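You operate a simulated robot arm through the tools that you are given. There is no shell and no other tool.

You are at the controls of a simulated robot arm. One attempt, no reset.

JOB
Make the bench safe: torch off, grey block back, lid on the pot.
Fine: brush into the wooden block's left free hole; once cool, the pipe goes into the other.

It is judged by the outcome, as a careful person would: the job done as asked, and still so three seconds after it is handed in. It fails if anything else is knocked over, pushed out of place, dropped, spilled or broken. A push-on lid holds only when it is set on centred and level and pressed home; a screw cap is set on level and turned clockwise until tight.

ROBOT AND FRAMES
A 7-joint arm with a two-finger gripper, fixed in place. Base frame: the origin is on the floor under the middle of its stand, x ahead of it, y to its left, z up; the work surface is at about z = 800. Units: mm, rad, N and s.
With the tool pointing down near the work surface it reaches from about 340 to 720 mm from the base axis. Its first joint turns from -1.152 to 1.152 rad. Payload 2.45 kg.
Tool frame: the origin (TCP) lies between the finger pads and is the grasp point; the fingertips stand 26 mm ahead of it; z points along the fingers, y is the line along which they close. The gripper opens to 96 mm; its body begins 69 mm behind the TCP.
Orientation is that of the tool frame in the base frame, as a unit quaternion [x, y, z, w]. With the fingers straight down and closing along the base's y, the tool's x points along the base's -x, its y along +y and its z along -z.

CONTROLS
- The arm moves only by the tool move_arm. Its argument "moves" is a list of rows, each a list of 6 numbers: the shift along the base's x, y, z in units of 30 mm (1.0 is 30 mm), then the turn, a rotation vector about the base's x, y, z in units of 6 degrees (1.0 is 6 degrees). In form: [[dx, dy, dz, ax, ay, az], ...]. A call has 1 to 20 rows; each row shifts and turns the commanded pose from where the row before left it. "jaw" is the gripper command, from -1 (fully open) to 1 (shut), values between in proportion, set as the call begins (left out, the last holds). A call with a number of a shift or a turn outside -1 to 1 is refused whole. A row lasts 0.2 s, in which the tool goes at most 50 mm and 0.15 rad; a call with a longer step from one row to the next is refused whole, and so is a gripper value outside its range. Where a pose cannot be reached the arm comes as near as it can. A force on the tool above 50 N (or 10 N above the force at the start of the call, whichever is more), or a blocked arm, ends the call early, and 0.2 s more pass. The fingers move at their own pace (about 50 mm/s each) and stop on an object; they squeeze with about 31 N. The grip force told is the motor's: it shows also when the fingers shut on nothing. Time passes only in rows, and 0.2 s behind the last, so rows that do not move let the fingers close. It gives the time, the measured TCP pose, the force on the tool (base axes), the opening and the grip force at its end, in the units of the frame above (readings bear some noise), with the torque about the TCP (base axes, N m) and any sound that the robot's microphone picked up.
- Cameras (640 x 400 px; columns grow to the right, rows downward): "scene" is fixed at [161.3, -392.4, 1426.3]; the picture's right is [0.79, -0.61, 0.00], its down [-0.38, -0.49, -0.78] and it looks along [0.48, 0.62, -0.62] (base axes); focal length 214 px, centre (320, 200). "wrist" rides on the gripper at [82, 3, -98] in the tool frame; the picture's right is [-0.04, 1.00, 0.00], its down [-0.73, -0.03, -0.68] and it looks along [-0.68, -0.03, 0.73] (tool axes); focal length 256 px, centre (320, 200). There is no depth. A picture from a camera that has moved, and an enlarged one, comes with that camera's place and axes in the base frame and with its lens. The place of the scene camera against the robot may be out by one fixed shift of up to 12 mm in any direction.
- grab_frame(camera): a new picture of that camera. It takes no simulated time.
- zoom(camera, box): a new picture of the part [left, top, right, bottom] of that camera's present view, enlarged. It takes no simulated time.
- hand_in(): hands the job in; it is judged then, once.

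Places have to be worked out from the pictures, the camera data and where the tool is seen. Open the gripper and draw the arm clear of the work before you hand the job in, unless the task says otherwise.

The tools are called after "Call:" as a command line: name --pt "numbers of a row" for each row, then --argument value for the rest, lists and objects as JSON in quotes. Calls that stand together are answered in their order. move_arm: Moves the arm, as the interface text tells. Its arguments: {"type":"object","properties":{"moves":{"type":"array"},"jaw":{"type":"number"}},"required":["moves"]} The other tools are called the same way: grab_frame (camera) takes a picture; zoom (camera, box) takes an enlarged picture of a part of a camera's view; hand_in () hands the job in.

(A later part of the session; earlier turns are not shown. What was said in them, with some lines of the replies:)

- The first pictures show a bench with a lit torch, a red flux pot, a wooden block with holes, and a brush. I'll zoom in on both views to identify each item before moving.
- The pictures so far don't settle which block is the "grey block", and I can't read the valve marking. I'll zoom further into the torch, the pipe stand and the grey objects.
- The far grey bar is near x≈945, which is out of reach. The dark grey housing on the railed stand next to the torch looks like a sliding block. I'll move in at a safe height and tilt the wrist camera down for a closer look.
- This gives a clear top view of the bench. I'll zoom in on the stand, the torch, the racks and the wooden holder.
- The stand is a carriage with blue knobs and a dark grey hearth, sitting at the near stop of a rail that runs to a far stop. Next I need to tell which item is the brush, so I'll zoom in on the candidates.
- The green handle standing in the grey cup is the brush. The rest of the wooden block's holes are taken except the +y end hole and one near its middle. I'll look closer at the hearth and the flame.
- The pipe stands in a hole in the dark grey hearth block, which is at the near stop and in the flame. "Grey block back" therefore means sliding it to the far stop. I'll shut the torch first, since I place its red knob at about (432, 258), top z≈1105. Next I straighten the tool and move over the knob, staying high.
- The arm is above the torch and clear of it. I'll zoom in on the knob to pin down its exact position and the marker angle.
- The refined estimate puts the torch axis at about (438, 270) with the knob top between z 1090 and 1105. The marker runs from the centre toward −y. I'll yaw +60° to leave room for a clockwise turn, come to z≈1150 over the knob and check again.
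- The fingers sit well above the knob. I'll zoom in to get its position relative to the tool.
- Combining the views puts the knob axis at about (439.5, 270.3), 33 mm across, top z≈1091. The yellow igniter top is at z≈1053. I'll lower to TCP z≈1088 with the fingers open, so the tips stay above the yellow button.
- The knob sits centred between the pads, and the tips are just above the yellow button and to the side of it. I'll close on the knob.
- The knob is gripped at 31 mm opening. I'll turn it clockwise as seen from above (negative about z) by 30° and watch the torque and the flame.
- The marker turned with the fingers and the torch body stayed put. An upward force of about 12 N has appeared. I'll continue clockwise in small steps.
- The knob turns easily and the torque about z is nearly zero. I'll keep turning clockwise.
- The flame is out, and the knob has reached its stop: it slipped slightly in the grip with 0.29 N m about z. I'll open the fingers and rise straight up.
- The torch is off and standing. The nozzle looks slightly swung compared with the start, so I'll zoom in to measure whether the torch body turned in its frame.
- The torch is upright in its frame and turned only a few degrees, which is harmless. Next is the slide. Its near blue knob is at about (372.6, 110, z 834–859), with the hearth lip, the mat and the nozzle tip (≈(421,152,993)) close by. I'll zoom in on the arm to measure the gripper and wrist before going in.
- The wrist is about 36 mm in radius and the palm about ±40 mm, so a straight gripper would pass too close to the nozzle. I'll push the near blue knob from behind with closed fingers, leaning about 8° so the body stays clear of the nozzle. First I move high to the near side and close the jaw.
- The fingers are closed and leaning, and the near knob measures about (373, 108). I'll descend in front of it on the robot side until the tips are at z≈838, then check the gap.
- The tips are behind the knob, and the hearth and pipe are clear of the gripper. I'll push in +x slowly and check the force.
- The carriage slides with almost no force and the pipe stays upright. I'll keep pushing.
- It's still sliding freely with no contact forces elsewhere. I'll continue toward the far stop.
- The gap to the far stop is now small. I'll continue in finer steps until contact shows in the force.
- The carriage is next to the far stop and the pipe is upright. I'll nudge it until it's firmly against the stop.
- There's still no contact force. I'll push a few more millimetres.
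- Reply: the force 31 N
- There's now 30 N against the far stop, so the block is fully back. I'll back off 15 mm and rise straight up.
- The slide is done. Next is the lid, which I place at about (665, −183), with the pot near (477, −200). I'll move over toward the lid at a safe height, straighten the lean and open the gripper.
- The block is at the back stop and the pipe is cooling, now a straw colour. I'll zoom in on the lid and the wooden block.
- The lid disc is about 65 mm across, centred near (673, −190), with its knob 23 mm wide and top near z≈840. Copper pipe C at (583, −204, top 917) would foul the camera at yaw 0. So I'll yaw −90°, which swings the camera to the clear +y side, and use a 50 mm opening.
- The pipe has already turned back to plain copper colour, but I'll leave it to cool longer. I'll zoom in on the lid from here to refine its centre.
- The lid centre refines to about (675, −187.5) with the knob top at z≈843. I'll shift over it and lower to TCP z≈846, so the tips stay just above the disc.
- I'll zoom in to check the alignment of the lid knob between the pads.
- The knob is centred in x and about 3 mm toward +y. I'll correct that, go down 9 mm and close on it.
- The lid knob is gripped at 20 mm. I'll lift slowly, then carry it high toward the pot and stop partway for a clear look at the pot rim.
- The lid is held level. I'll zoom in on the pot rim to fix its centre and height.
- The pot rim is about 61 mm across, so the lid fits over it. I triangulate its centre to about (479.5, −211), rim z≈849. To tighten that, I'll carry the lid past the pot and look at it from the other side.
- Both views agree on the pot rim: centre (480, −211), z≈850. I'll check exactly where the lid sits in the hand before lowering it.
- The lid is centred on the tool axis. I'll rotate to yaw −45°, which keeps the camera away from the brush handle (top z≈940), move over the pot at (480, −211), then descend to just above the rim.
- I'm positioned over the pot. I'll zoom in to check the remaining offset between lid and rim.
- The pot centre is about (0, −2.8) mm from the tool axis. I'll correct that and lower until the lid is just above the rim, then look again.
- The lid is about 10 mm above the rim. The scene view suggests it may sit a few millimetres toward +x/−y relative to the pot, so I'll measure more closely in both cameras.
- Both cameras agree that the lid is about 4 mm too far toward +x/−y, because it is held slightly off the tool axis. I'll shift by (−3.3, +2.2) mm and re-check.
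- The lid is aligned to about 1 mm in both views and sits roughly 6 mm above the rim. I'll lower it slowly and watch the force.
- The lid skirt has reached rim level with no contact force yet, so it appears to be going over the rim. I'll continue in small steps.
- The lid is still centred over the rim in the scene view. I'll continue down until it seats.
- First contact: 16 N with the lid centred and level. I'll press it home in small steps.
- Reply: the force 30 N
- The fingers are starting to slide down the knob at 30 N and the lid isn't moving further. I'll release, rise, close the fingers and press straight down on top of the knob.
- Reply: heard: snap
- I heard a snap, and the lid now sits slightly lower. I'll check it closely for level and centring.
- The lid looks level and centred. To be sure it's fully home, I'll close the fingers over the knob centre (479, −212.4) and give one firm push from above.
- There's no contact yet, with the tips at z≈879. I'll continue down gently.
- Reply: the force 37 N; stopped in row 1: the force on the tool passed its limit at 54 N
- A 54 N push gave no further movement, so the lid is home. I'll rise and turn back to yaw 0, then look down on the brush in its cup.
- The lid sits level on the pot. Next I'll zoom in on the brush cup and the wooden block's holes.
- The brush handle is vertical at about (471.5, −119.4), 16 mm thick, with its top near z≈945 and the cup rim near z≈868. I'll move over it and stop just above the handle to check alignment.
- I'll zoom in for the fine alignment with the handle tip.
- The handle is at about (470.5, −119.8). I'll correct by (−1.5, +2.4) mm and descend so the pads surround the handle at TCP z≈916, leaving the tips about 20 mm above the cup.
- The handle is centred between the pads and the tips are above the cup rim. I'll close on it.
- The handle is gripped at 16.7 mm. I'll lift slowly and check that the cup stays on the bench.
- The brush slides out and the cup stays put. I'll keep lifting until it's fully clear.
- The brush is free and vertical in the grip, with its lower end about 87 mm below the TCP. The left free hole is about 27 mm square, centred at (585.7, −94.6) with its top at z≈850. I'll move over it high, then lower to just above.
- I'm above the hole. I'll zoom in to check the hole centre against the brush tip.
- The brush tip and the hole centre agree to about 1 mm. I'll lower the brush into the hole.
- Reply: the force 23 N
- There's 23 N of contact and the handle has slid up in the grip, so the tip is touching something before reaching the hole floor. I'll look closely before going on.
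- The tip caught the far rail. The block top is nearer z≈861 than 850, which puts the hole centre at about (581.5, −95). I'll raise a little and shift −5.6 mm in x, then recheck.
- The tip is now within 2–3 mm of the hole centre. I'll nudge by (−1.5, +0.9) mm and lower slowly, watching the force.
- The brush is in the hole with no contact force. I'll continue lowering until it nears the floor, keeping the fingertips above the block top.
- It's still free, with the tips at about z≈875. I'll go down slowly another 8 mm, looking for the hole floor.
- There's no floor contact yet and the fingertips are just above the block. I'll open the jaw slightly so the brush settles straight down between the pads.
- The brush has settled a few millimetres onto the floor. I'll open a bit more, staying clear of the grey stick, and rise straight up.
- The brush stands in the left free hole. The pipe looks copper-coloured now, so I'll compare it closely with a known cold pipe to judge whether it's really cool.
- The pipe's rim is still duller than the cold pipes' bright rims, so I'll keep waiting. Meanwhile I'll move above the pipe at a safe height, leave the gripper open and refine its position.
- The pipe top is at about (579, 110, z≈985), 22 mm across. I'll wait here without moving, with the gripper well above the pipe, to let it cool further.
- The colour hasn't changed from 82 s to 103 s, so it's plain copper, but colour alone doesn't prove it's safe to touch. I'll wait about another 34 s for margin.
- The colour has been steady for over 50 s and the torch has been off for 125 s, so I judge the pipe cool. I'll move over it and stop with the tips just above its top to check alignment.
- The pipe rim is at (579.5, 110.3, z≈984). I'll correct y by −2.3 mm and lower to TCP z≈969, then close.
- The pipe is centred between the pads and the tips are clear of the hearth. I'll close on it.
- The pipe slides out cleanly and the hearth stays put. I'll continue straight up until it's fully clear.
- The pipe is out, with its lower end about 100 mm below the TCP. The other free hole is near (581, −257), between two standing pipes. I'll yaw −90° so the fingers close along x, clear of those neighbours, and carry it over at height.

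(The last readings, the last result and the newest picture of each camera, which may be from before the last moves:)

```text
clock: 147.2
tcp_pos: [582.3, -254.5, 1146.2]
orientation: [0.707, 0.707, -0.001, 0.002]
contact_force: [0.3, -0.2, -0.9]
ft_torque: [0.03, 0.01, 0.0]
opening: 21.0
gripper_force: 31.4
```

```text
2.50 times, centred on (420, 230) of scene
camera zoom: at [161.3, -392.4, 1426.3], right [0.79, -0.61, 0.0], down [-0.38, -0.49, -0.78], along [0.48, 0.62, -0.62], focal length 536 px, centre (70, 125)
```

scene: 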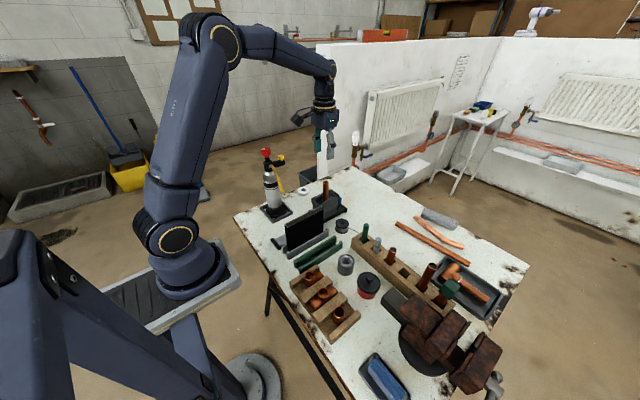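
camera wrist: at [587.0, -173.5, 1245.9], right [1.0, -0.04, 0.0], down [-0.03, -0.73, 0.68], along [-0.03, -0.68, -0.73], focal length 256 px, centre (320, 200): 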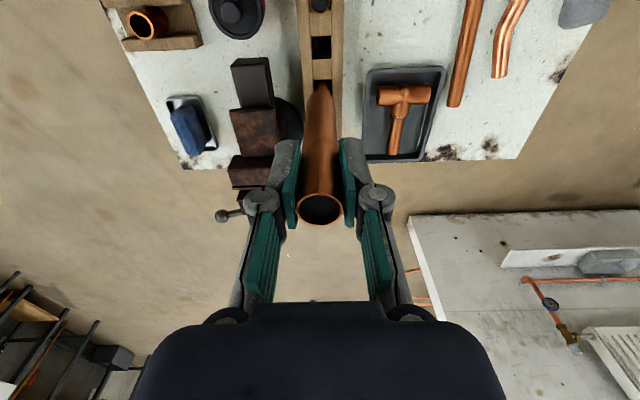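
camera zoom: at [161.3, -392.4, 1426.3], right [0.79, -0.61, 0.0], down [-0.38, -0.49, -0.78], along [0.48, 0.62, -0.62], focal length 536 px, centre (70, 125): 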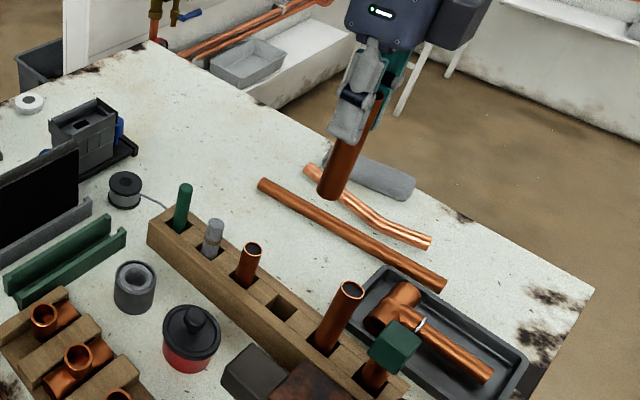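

I'll zoom in on the free hole from this view, and on the pipe's lower end.

Call:
zoom --camera "wrist" --box '[270, 10, 370, 130]'

Call:
zoom --camera "scene" --box '[395, 240, 455, 300]'

```text
3.33 times, centred on (320, 70) of wrist
camera zoom: at [587.0, -173.5, 1245.9], right [1.0, -0.04, 0.0], down [-0.03, -0.73, 0.68], along [-0.03, -0.68, -0.73], focal length 853 px, centre (320, 633)
```

zoom: 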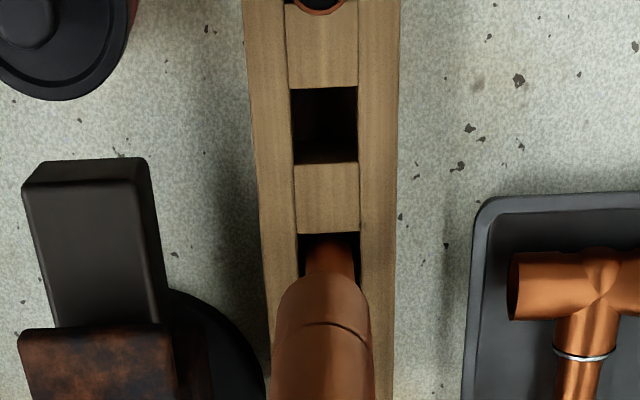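

```text
6.67 times, centred on (425, 270) of scene
camera zoom: at [161.3, -392.4, 1426.3], right [0.79, -0.61, 0.0], down [-0.38, -0.49, -0.78], along [0.48, 0.62, -0.62], focal length 1430 px, centre (-380, -267)
```

zoom: 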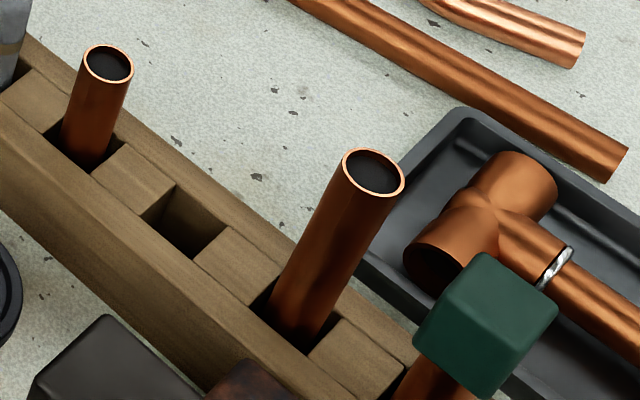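

The hole measures about 27 mm square, centred near (585, −258), against the 22 mm pipe. I'll lower until the pipe end is about 25 mm above the block, then measure again.

Call:
move_arm --pt "0.03 -0.08 -0.6 0 0 0" --pt "0 0 -0.9 0 0 0" --pt "0 0 -0.9 0 0 0" --pt "0 0 -0.9 0 0 0" --pt "0 0 -0.9 0 0 0" --pt "0 0 -0.8 0 0 0" --pt "0 0 -0.6 0 0 0" --pt "0 0 0 0 0 0" --pt "0 0 0 0 0 0"

Call:
grab_frame --camera "wrist"

Call:
zoom --camera "wrist" --box '[270, 50, 370, 150]'

Call:
zoom --camera "scene" --box '[385, 225, 445, 285]'

```text
clock: 149.2
tcp_pos: [580.0, -257.9, 980.0]
orientation: [0.707, 0.707, 0.0, 0.002]
contact_force: [0.0, 0.6, -0.2]
ft_torque: [-0.01, -0.03, 0.01]
opening: 20.6
gripper_force: 30.9
```

```text
taken
camera wrist: at [584.7, -175.2, 1078.6], right [1.0, -0.04, 0.0], down [-0.03, -0.73, 0.68], along [-0.03, -0.68, -0.73], focal length 256 px, centre (320, 200)
```

wrist: 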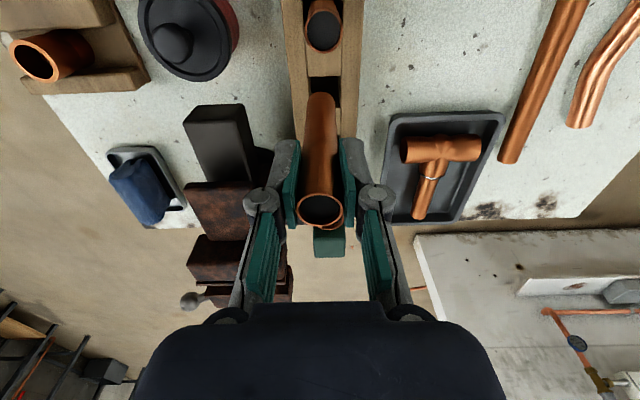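

```text
4.00 times, centred on (320, 100) of wrist
camera zoom: at [584.7, -175.2, 1078.6], right [1.0, -0.04, 0.0], down [-0.03, -0.73, 0.68], along [-0.03, -0.68, -0.73], focal length 1024 px, centre (320, 600)
```

zoom: 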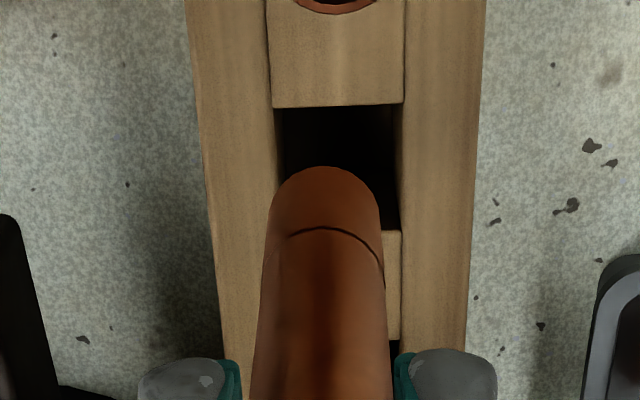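

```text
6.67 times, centred on (415, 255) of scene
camera zoom: at [161.3, -392.4, 1426.3], right [0.79, -0.61, 0.0], down [-0.38, -0.49, -0.78], along [0.48, 0.62, -0.62], focal length 1430 px, centre (-313, -167)
```

zoom: 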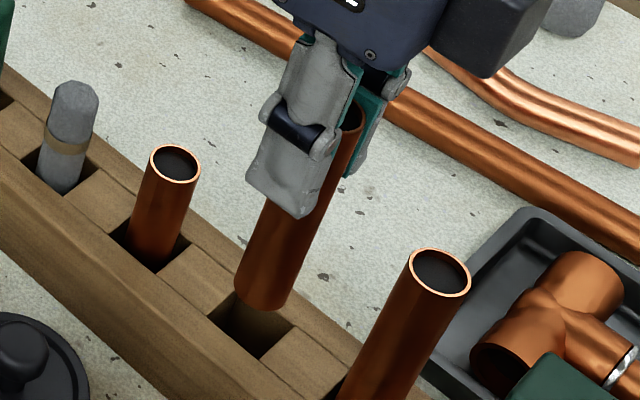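

The hole centre is (585.4, −258) and the pipe's lower end is at (582.3, −257.3). I'll shift by (+3.2, −0.9) mm, lower another 15 mm and re-measure.

Call:
move_arm --pt "0.107 -0.03 0 0 0 0" --pt "0 0 -0.25 0 0 0" --pt "0 0 -0.25 0 0 0" --pt "0 0 0 0 0 0" --pt "0 0 0 0 0 0"

Call:
zoom --camera "wrist" --box '[270, 50, 370, 150]'

Call:
zoom --camera "scene" --box '[385, 235, 435, 285]'

```text
clock: 150.4
tcp_pos: [585.5, -259.3, 965.6]
orientation: [0.707, 0.707, -0.002, 0.001]
contact_force: [0.1, -0.1, -0.2]
ft_torque: [-0.03, -0.01, -0.01]
opening: 20.8
gripper_force: 31.5
```

```text
4.00 times, centred on (320, 100) of wrist
camera zoom: at [590.0, -176.9, 1064.1], right [1.0, -0.04, 0.0], down [-0.03, -0.73, 0.68], along [-0.03, -0.68, -0.73], focal length 1024 px, centre (320, 600)
```

zoom: 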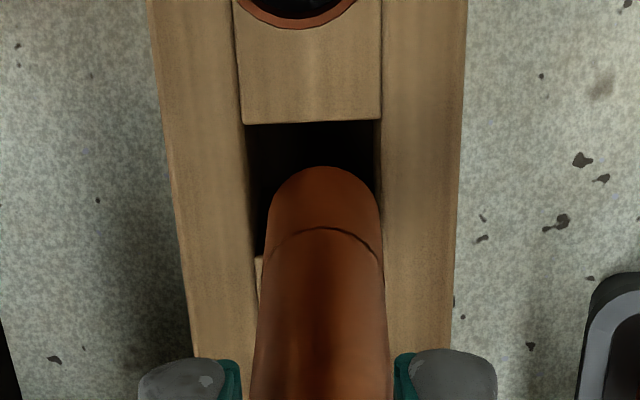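

```text
8.00 times, centred on (410, 260) of scene
camera zoom: at [161.3, -392.4, 1426.3], right [0.79, -0.61, 0.0], down [-0.38, -0.49, -0.78], along [0.48, 0.62, -0.62], focal length 1716 px, centre (-400, -280)
```

zoom: 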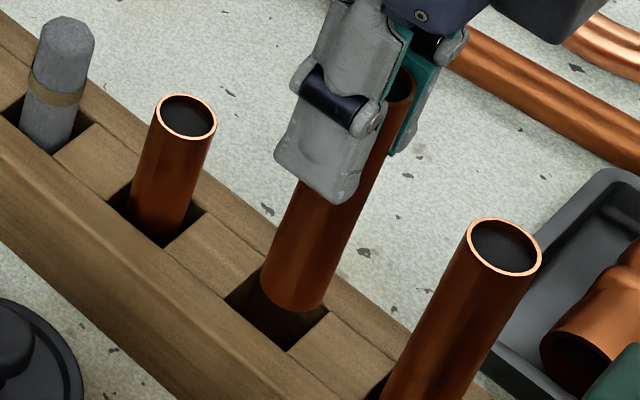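

The pipe end is now only about 1.6 mm too far in +x, and both cameras agree. I'll make a small correction and recheck before insertion.

Call:
move_arm --pt "-0.05 0.01 0 0 0 0" --pt "0 0 0 0 0 0" --pt "0 0 0 0 0 0"

Call:
zoom --camera "wrist" --box '[270, 50, 370, 150]'

Call:
zoom --camera "scene" --box '[385, 235, 435, 285]'

```text
clock: 151.2
tcp_pos: [583.5, -258.7, 964.4]
orientation: [0.707, 0.707, -0.001, 0.001]
contact_force: [-0.6, 0.2, -0.5]
ft_torque: [0.0, -0.01, -0.02]
opening: 20.8
gripper_force: 30.9
```

```text
4.00 times, centred on (320, 100) of wrist
camera zoom: at [588.3, -176.3, 1063.7], right [1.0, -0.04, 0.0], down [-0.03, -0.73, 0.68], along [-0.03, -0.68, -0.73], focal length 1024 px, centre (320, 600)
```

zoom: 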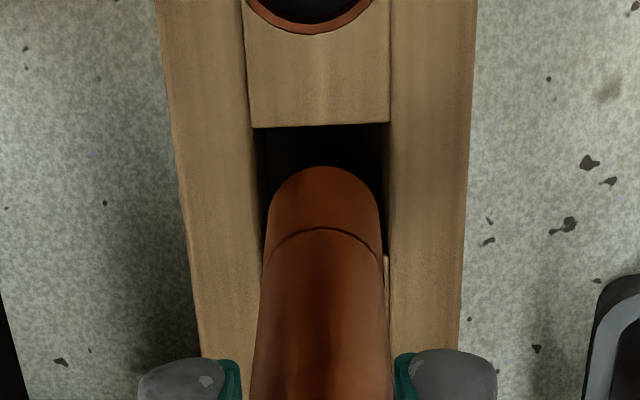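

```text
8.00 times, centred on (410, 260) of scene
camera zoom: at [161.3, -392.4, 1426.3], right [0.79, -0.61, 0.0], down [-0.38, -0.49, -0.78], along [0.48, 0.62, -0.62], focal length 1716 px, centre (-400, -280)
```

zoom: 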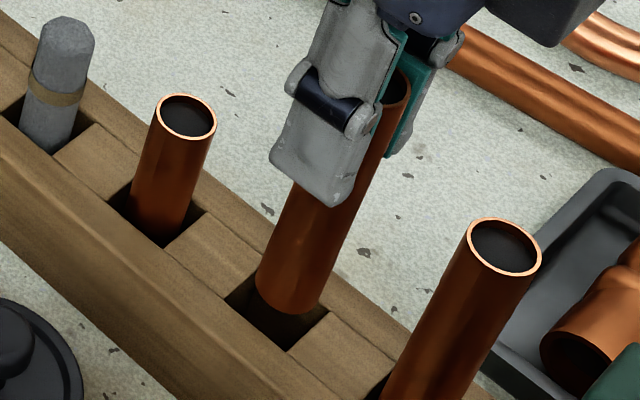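

Everything is aligned within a millimetre in both views. I'll lower slowly and watch for contact at the block top.

Call:
move_arm --pt "0 0.015 -0.1 0 0 0" --pt "0 0 -0.1 0 0 0" --pt "0 0 -0.1 0 0 0" --pt "0 0 -0.1 0 0 0" --pt "0 0 -0.1 0 0 0" --pt "0 0 -0.1 0 0 0" --pt "0 0 0 0 0 0"

Call:
zoom --camera "scene" --box '[385, 235, 435, 285]'

Call:
zoom --camera "wrist" --box '[270, 50, 370, 150]'

```text
clock: 152.8
tcp_pos: [584.6, -260.6, 947.5]
orientation: [0.707, 0.707, -0.001, 0.002]
contact_force: [0.3, -0.6, -1.2]
ft_torque: [0.01, -0.02, 0.01]
opening: 20.9
gripper_force: 30.8
```

```text
8.00 times, centred on (410, 260) of scene
camera zoom: at [161.3, -392.4, 1426.3], right [0.79, -0.61, 0.0], down [-0.38, -0.49, -0.78], along [0.48, 0.62, -0.62], focal length 1716 px, centre (-400, -280)
```

zoom: 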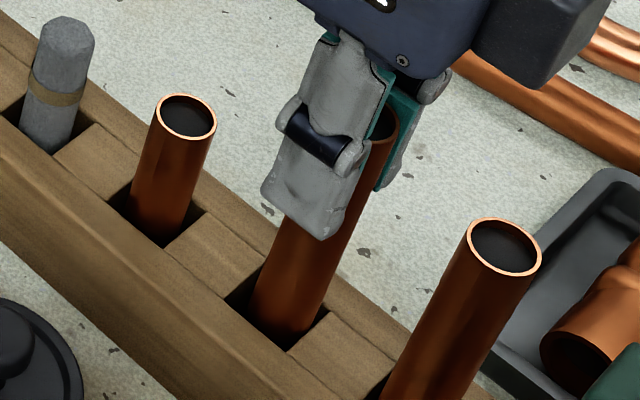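

```text
4.00 times, centred on (320, 100) of wrist
camera zoom: at [588.8, -177.6, 1046.1], right [1.0, -0.04, 0.0], down [-0.03, -0.73, 0.68], along [-0.03, -0.68, -0.73], focal length 1024 px, centre (320, 600)
```

zoom: 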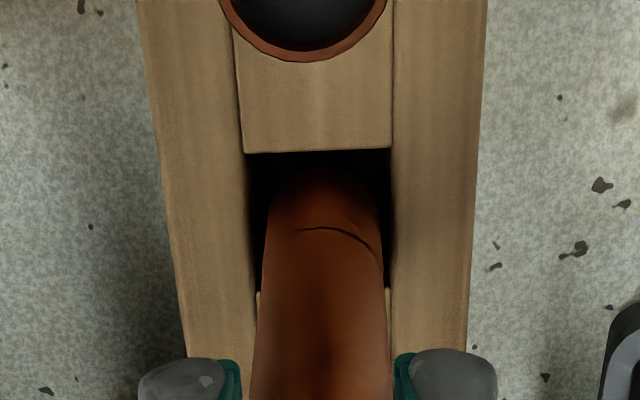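

The pipe end has entered the hole with no contact force. I'll correct y by +1 mm and continue down toward the hole floor.

Call:
move_arm --pt "0 0.04 -0.08 0 0 0" --pt "0 0 -0.12 0 0 0" --pt "0 0 -0.12 0 0 0" --pt "0 0 -0.12 0 0 0" --pt "0 0 -0.12 0 0 0" --pt "0 0 0 0 0 0"

Call:
zoom --camera "scene" --box '[385, 235, 435, 285]'

Call:
zoom --camera "wrist" --box '[260, 50, 380, 170]'

```text
clock: 154.2
tcp_pos: [583.7, -257.1, 929.0]
orientation: [0.707, 0.707, -0.001, 0.001]
contact_force: [0.4, 0.1, -1.1]
ft_torque: [0.0, -0.06, 0.01]
opening: 21.1
gripper_force: 30.7
```

```text
8.00 times, centred on (410, 260) of scene
camera zoom: at [161.3, -392.4, 1426.3], right [0.79, -0.61, 0.0], down [-0.38, -0.49, -0.78], along [0.48, 0.62, -0.62], focal length 1716 px, centre (-400, -280)
```

zoom: 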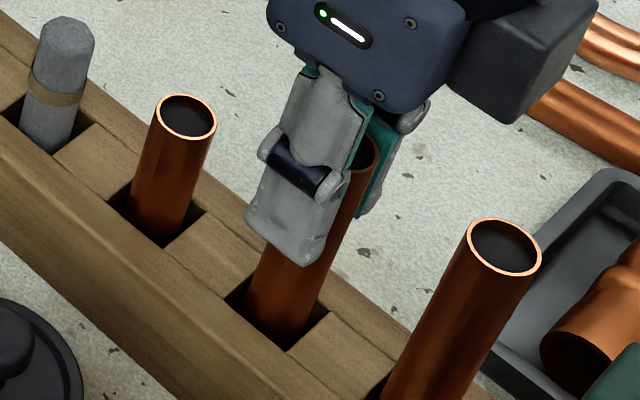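

```text
3.33 times, centred on (320, 110) of wrist
camera zoom: at [588.6, -175.6, 1028.6], right [1.0, -0.04, 0.0], down [-0.03, -0.73, 0.68], along [-0.03, -0.68, -0.73], focal length 853 px, centre (320, 500)
```

zoom: 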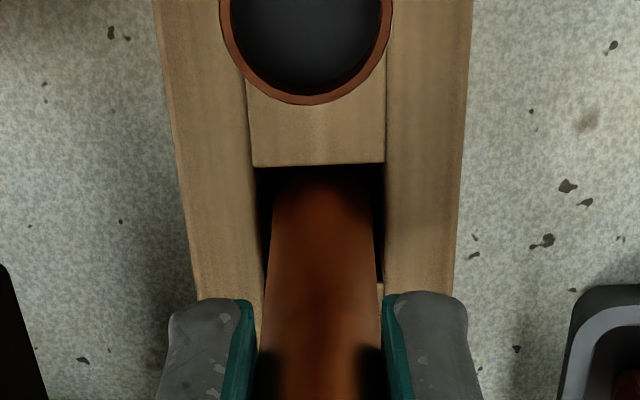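

The pipe is about 20 mm into the hole with no contact. I'll keep lowering in small steps to find the floor.

Call:
move_arm --pt "0 0 -0.1 0 0 0" --pt "0 0 -0.1 0 0 0" --pt "0 0 -0.08 0 0 0" --pt "0 0 -0.08 0 0 0" --pt "0 0 0 0 0 0"

Call:
zoom --camera "scene" --box '[385, 235, 435, 285]'

```text
clock: 155.4
tcp_pos: [585.7, -258.7, 917.9]
orientation: [0.707, 0.707, -0.001, 0.002]
contact_force: [0.8, 0.2, 0.5]
ft_torque: [0.0, 0.02, 0.0]
opening: 20.8
gripper_force: 31.4
```

```text
8.00 times, centred on (410, 260) of scene
camera zoom: at [161.3, -392.4, 1426.3], right [0.79, -0.61, 0.0], down [-0.38, -0.49, -0.78], along [0.48, 0.62, -0.62], focal length 1716 px, centre (-400, -280)
```

zoom: 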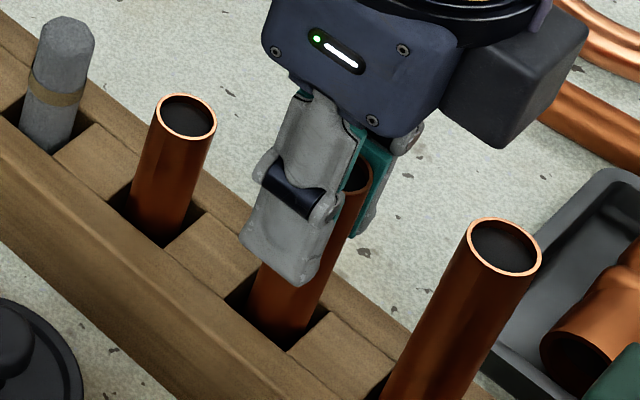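

Still free. I'll continue slowly until it touches the floor.

Call:
move_arm --pt "0 0 -0.07 0 0 0" --pt "0 0 -0.07 0 0 0" --pt "0 0 -0.07 0 0 0" --pt "0 0 -0.07 0 0 0" --pt "0 0 0 0 0 0"

Call:
zoom --camera "scene" --box '[385, 235, 435, 285]'

```text
clock: 156.6
tcp_pos: [585.1, -259.1, 911.6]
orientation: [0.707, 0.707, 0.0, 0.004]
contact_force: [-0.1, -0.3, 21.0]
ft_torque: [-0.07, 0.04, -0.01]
opening: 20.7
gripper_force: 30.3
```

```text
8.00 times, centred on (410, 260) of scene
camera zoom: at [160.9, -392.2, 1426.4], right [0.79, -0.61, 0.0], down [-0.38, -0.49, -0.78], along [0.48, 0.62, -0.62], focal length 1716 px, centre (-400, -280)
```

zoom: 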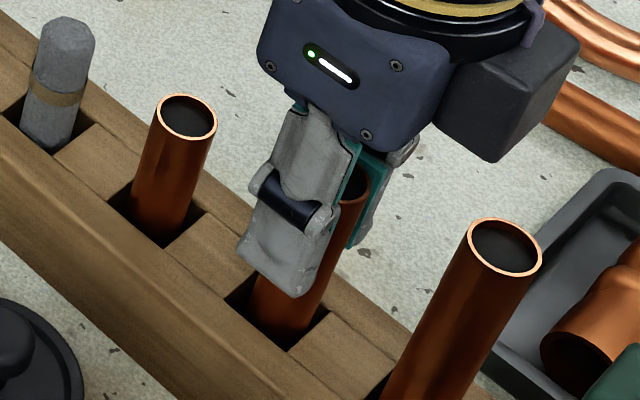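

The pipe is on the hole floor, showing 21 N. I'll ease the pressure, open the fingers along x and rise straight up.

Call:
move_arm --pt "0 0 0.05 0 0 0" --pt "0 0 0 0 0 0"

Call:
move_arm --pt "0 0 0 0 0 0" --pt "0 0 0 0 0 0" --pt "0 0 0 0 0 0" --jaw 0.1

Call:
zoom --camera "wrist" --box '[240, 60, 400, 260]'

Call:
zoom --camera "scene" --box '[385, 235, 435, 285]'

```text
clock: 157.2
tcp_pos: [583.1, -258.5, 912.1]
orientation: [0.707, 0.707, -0.002, 0.002]
contact_force: [1.6, -2.8, 12.1]
ft_torque: [-0.3, -0.13, -0.01]
opening: 21.0
gripper_force: 30.7
```

```text
clock: 158.0
tcp_pos: [584.8, -258.7, 911.2]
orientation: [0.707, 0.707, 0.0, 0.001]
contact_force: [0.2, 0.0, 0.2]
ft_torque: [0.0, 0.02, 0.05]
opening: 43.2
gripper_force: 0.0
```

```text
2.00 times, centred on (320, 160) of wrist
camera zoom: at [588.3, -176.5, 1010.5], right [1.0, -0.04, 0.0], down [-0.03, -0.73, 0.68], along [-0.03, -0.68, -0.73], focal length 512 px, centre (320, 280)
```

zoom: 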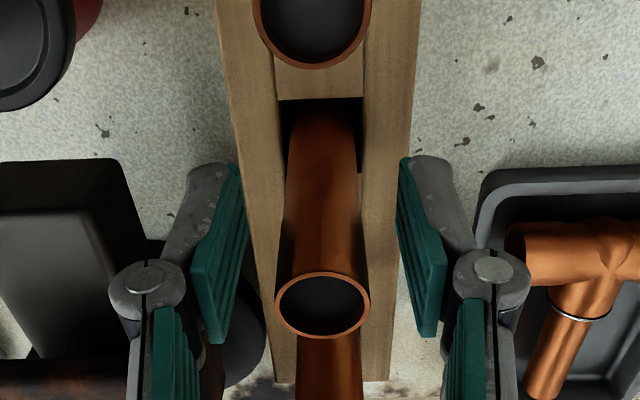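

```text
8.00 times, centred on (410, 260) of scene
camera zoom: at [161.3, -392.4, 1426.3], right [0.79, -0.61, 0.0], down [-0.38, -0.49, -0.78], along [0.48, 0.62, -0.62], focal length 1716 px, centre (-400, -280)
```

zoom: 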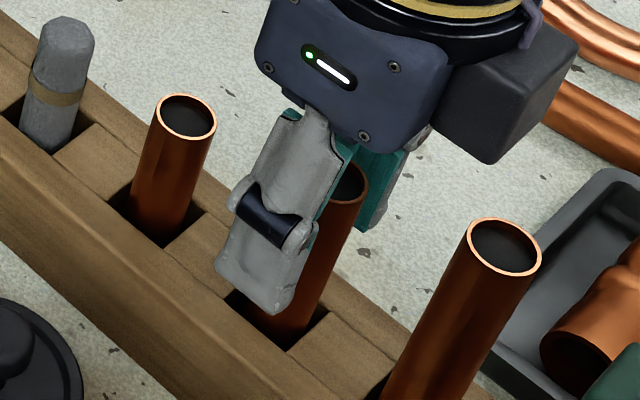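

The pipe stands on its own in the hole. I'll rise straight up and clear.

Call:
move_arm --pt "0 0 0.3 0 0 0" --pt "0 0 0.6 0 0 0" --pt "0 0 0.9 0 0 0" --pt "0 0 1 0 0 0" --pt "0 0 1 0 0 0" --pt "0 0 1 0 0 0" --pt "0 0 1 0 0 0" --pt "0 0 1 0 0 0" --pt "0 0 1 0 0 0" --pt "0 0 0 0 0 0"

Call:
grab_frame --camera "wrist"

Call:
grab_frame --camera "scene"

Call:
zoom --camera "scene" --box '[330, 210, 480, 320]'

```text
clock: 160.2
tcp_pos: [582.4, -258.5, 1144.7]
orientation: [0.707, 0.707, 0.0, 0.001]
contact_force: [-0.7, 0.3, 0.2]
ft_torque: [0.01, 0.0, -0.02]
opening: 43.2
gripper_force: 0.1
```

```text
taken
camera wrist: at [586.7, -176.4, 1244.1], right [1.0, -0.04, 0.0], down [-0.03, -0.73, 0.68], along [-0.03, -0.68, -0.73], focal length 256 px, centre (320, 200)
```

wrist: 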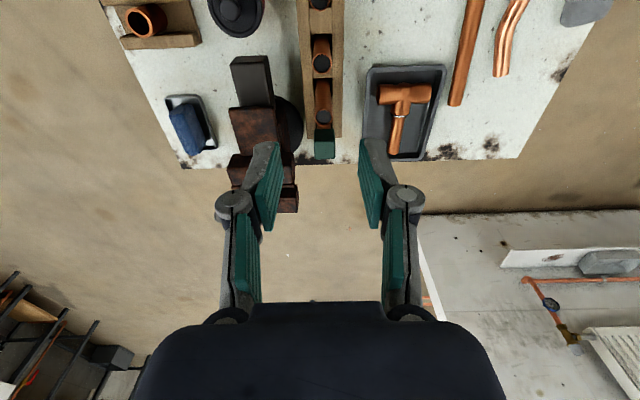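

```text
taken
```

scene: 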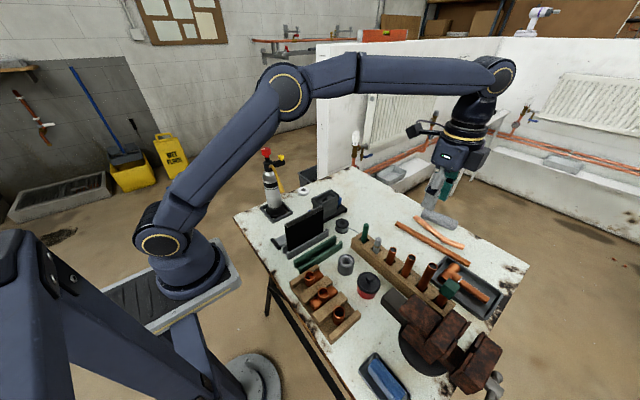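

```text
3.64 times, centred on (405, 265) of scene
camera zoom: at [161.3, -392.4, 1426.3], right [0.79, -0.61, 0.0], down [-0.38, -0.49, -0.78], along [0.48, 0.62, -0.62], focal length 780 px, centre (11, -36)
```

zoom: 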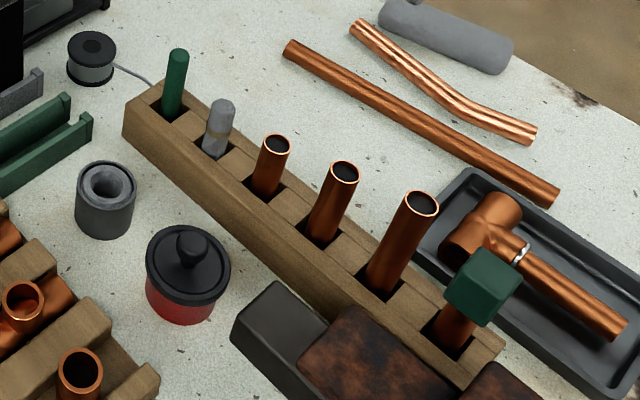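

Everything is in place: brush and pipe in the two holes, the lid on, the block back and the torch off. I'll open the gripper fully and withdraw the arm to near its starting pose.

Call:
move_arm --pt "0 0 0.9 0 0 0" --pt "-0.47 0.5 0.5 0 0 1" --pt "-0.47 0.5 0.5 0 0 1" --pt "-0.47 0.5 0.5 0 0 1" --pt "-0.47 0.5 0.5 0 0 1" --pt "-0.47 0.5 0.5 0 0 1" --pt "-0.47 0.5 0.5 0 0 1" --pt "-0.47 0.5 0.5 0 0 1" --pt "-0.47 0.5 0.5 0 0 1" --pt "-0.47 0.5 0.5 0 0 1" --pt "-0.47 0.5 0.5 0 0 1" --pt "-0.47 0.5 0.5 0 0 1" --pt "-0.47 0.5 0.5 0 0 1" --pt "-0.47 0.5 0.5 0 0 1" --pt "-0.47 0.5 0.5 0 0 1" --pt "-0.47 0.5 0.2 0 0 1" --pt "0 0 0 0 0 0" --jaw -1

Call:
grab_frame --camera "wrist"

Call:
grab_frame --camera "scene"

Call:
zoom --camera "scene" --box '[230, 140, 370, 260]'

Call:
zoom --camera "scene" --box '[330, 220, 430, 310]'

Call:
zoom --camera "wrist" --box '[160, 40, 540, 200]'

```text
clock: 163.8
tcp_pos: [372.7, -33.8, 1388.9]
orientation: [0.0, 1.0, 0.0, 0.002]
contact_force: [-0.2, -0.5, -0.7]
ft_torque: [0.0, -0.03, 0.04]
opening: 95.9
gripper_force: 0.1
```

```text
taken
camera wrist: at [291.7, -30.1, 1487.4], right [0.04, 1.0, 0.0], down [0.73, -0.03, 0.68], along [0.68, -0.03, -0.73], focal length 256 px, centre (320, 200)
```

wrist: 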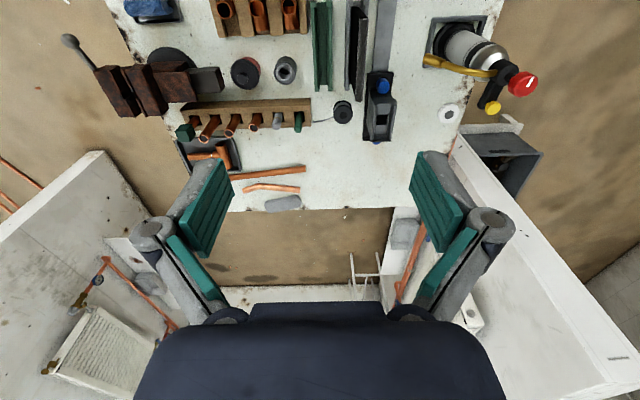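

```text
taken
```

scene: 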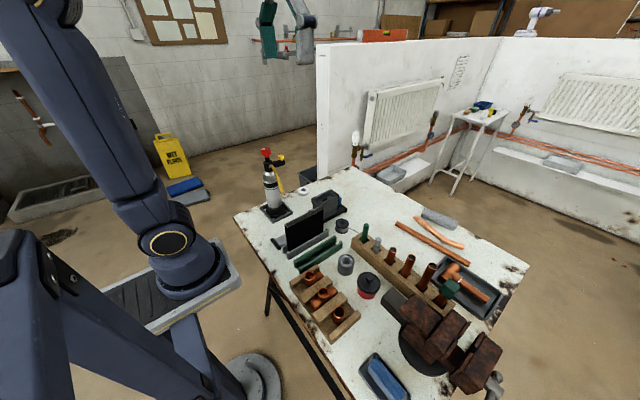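

```text
3.33 times, centred on (300, 200) of scene
camera zoom: at [161.3, -392.4, 1426.3], right [0.79, -0.61, 0.0], down [-0.38, -0.49, -0.78], along [0.48, 0.62, -0.62], focal length 715 px, centre (387, 200)
```

zoom: 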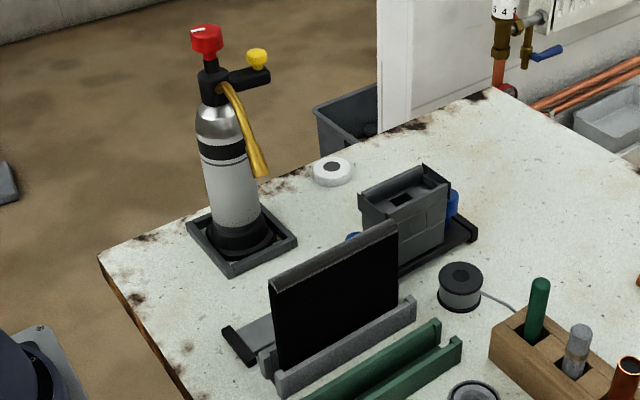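

```text
4.44 times, centred on (380, 265) of scene
camera zoom: at [161.3, -392.4, 1426.3], right [0.79, -0.61, 0.0], down [-0.38, -0.49, -0.78], along [0.48, 0.62, -0.62], focal length 953 px, centre (53, -89)
```

zoom: 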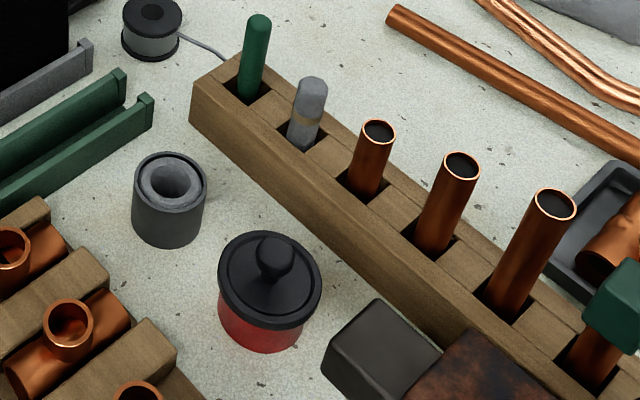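

```text
1.68 times, centred on (350, 120) of wrist
camera zoom: at [291.7, -30.1, 1487.4], right [0.04, 1.0, 0.0], down [0.73, -0.03, 0.68], along [0.68, -0.03, -0.73], focal length 431 px, centre (270, 335)
```

zoom: 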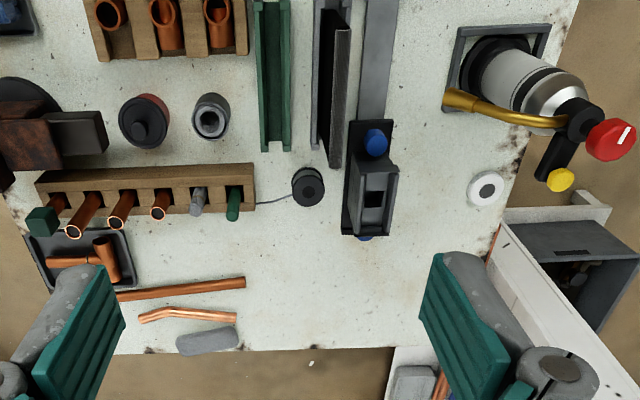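

The final views show the torch off and upright, and the grey block against its back stop. The lid is level on the pot, the brush is in the left free hole, the cooled pipe is in the other, and the arm is clear with the gripper open. I'm handing in the job.

Call:
hand_in

```text
The job is handed in.
```

The bench is safe and I've handed the job in; I haven't seen the judge's result.

- **Torch:** off, with the knob turned clockwise to its stop and the flame out. The torch body turned roughly 5–10° in its frame as the knob hit the stop. It is still upright and in place, so I left it.
- **Grey block:** I took this to be the dark grey hearth on the slide, since the other loose grey bar was out of reach. I pushed it to the far stop, out of the torch's line.
- **Lid:** on the pot, centred and level. It snapped on, and a further 54 N push from above gave no more movement.
- **Brush:** in the left free hole, the one at the end nearest the torch side. On the first try the tip caught the edge of the block; I shifted it and it went in cleanly.
- **Pipe:** in the other free hole. I had no temperature reading, so I judged it cool by waiting about 125 s after the flame went out. By then its colour had been plain copper and unchanged for over 50 s.

I saw nothing else knocked over, moved or spilled, and the arm is clear with the gripper open.
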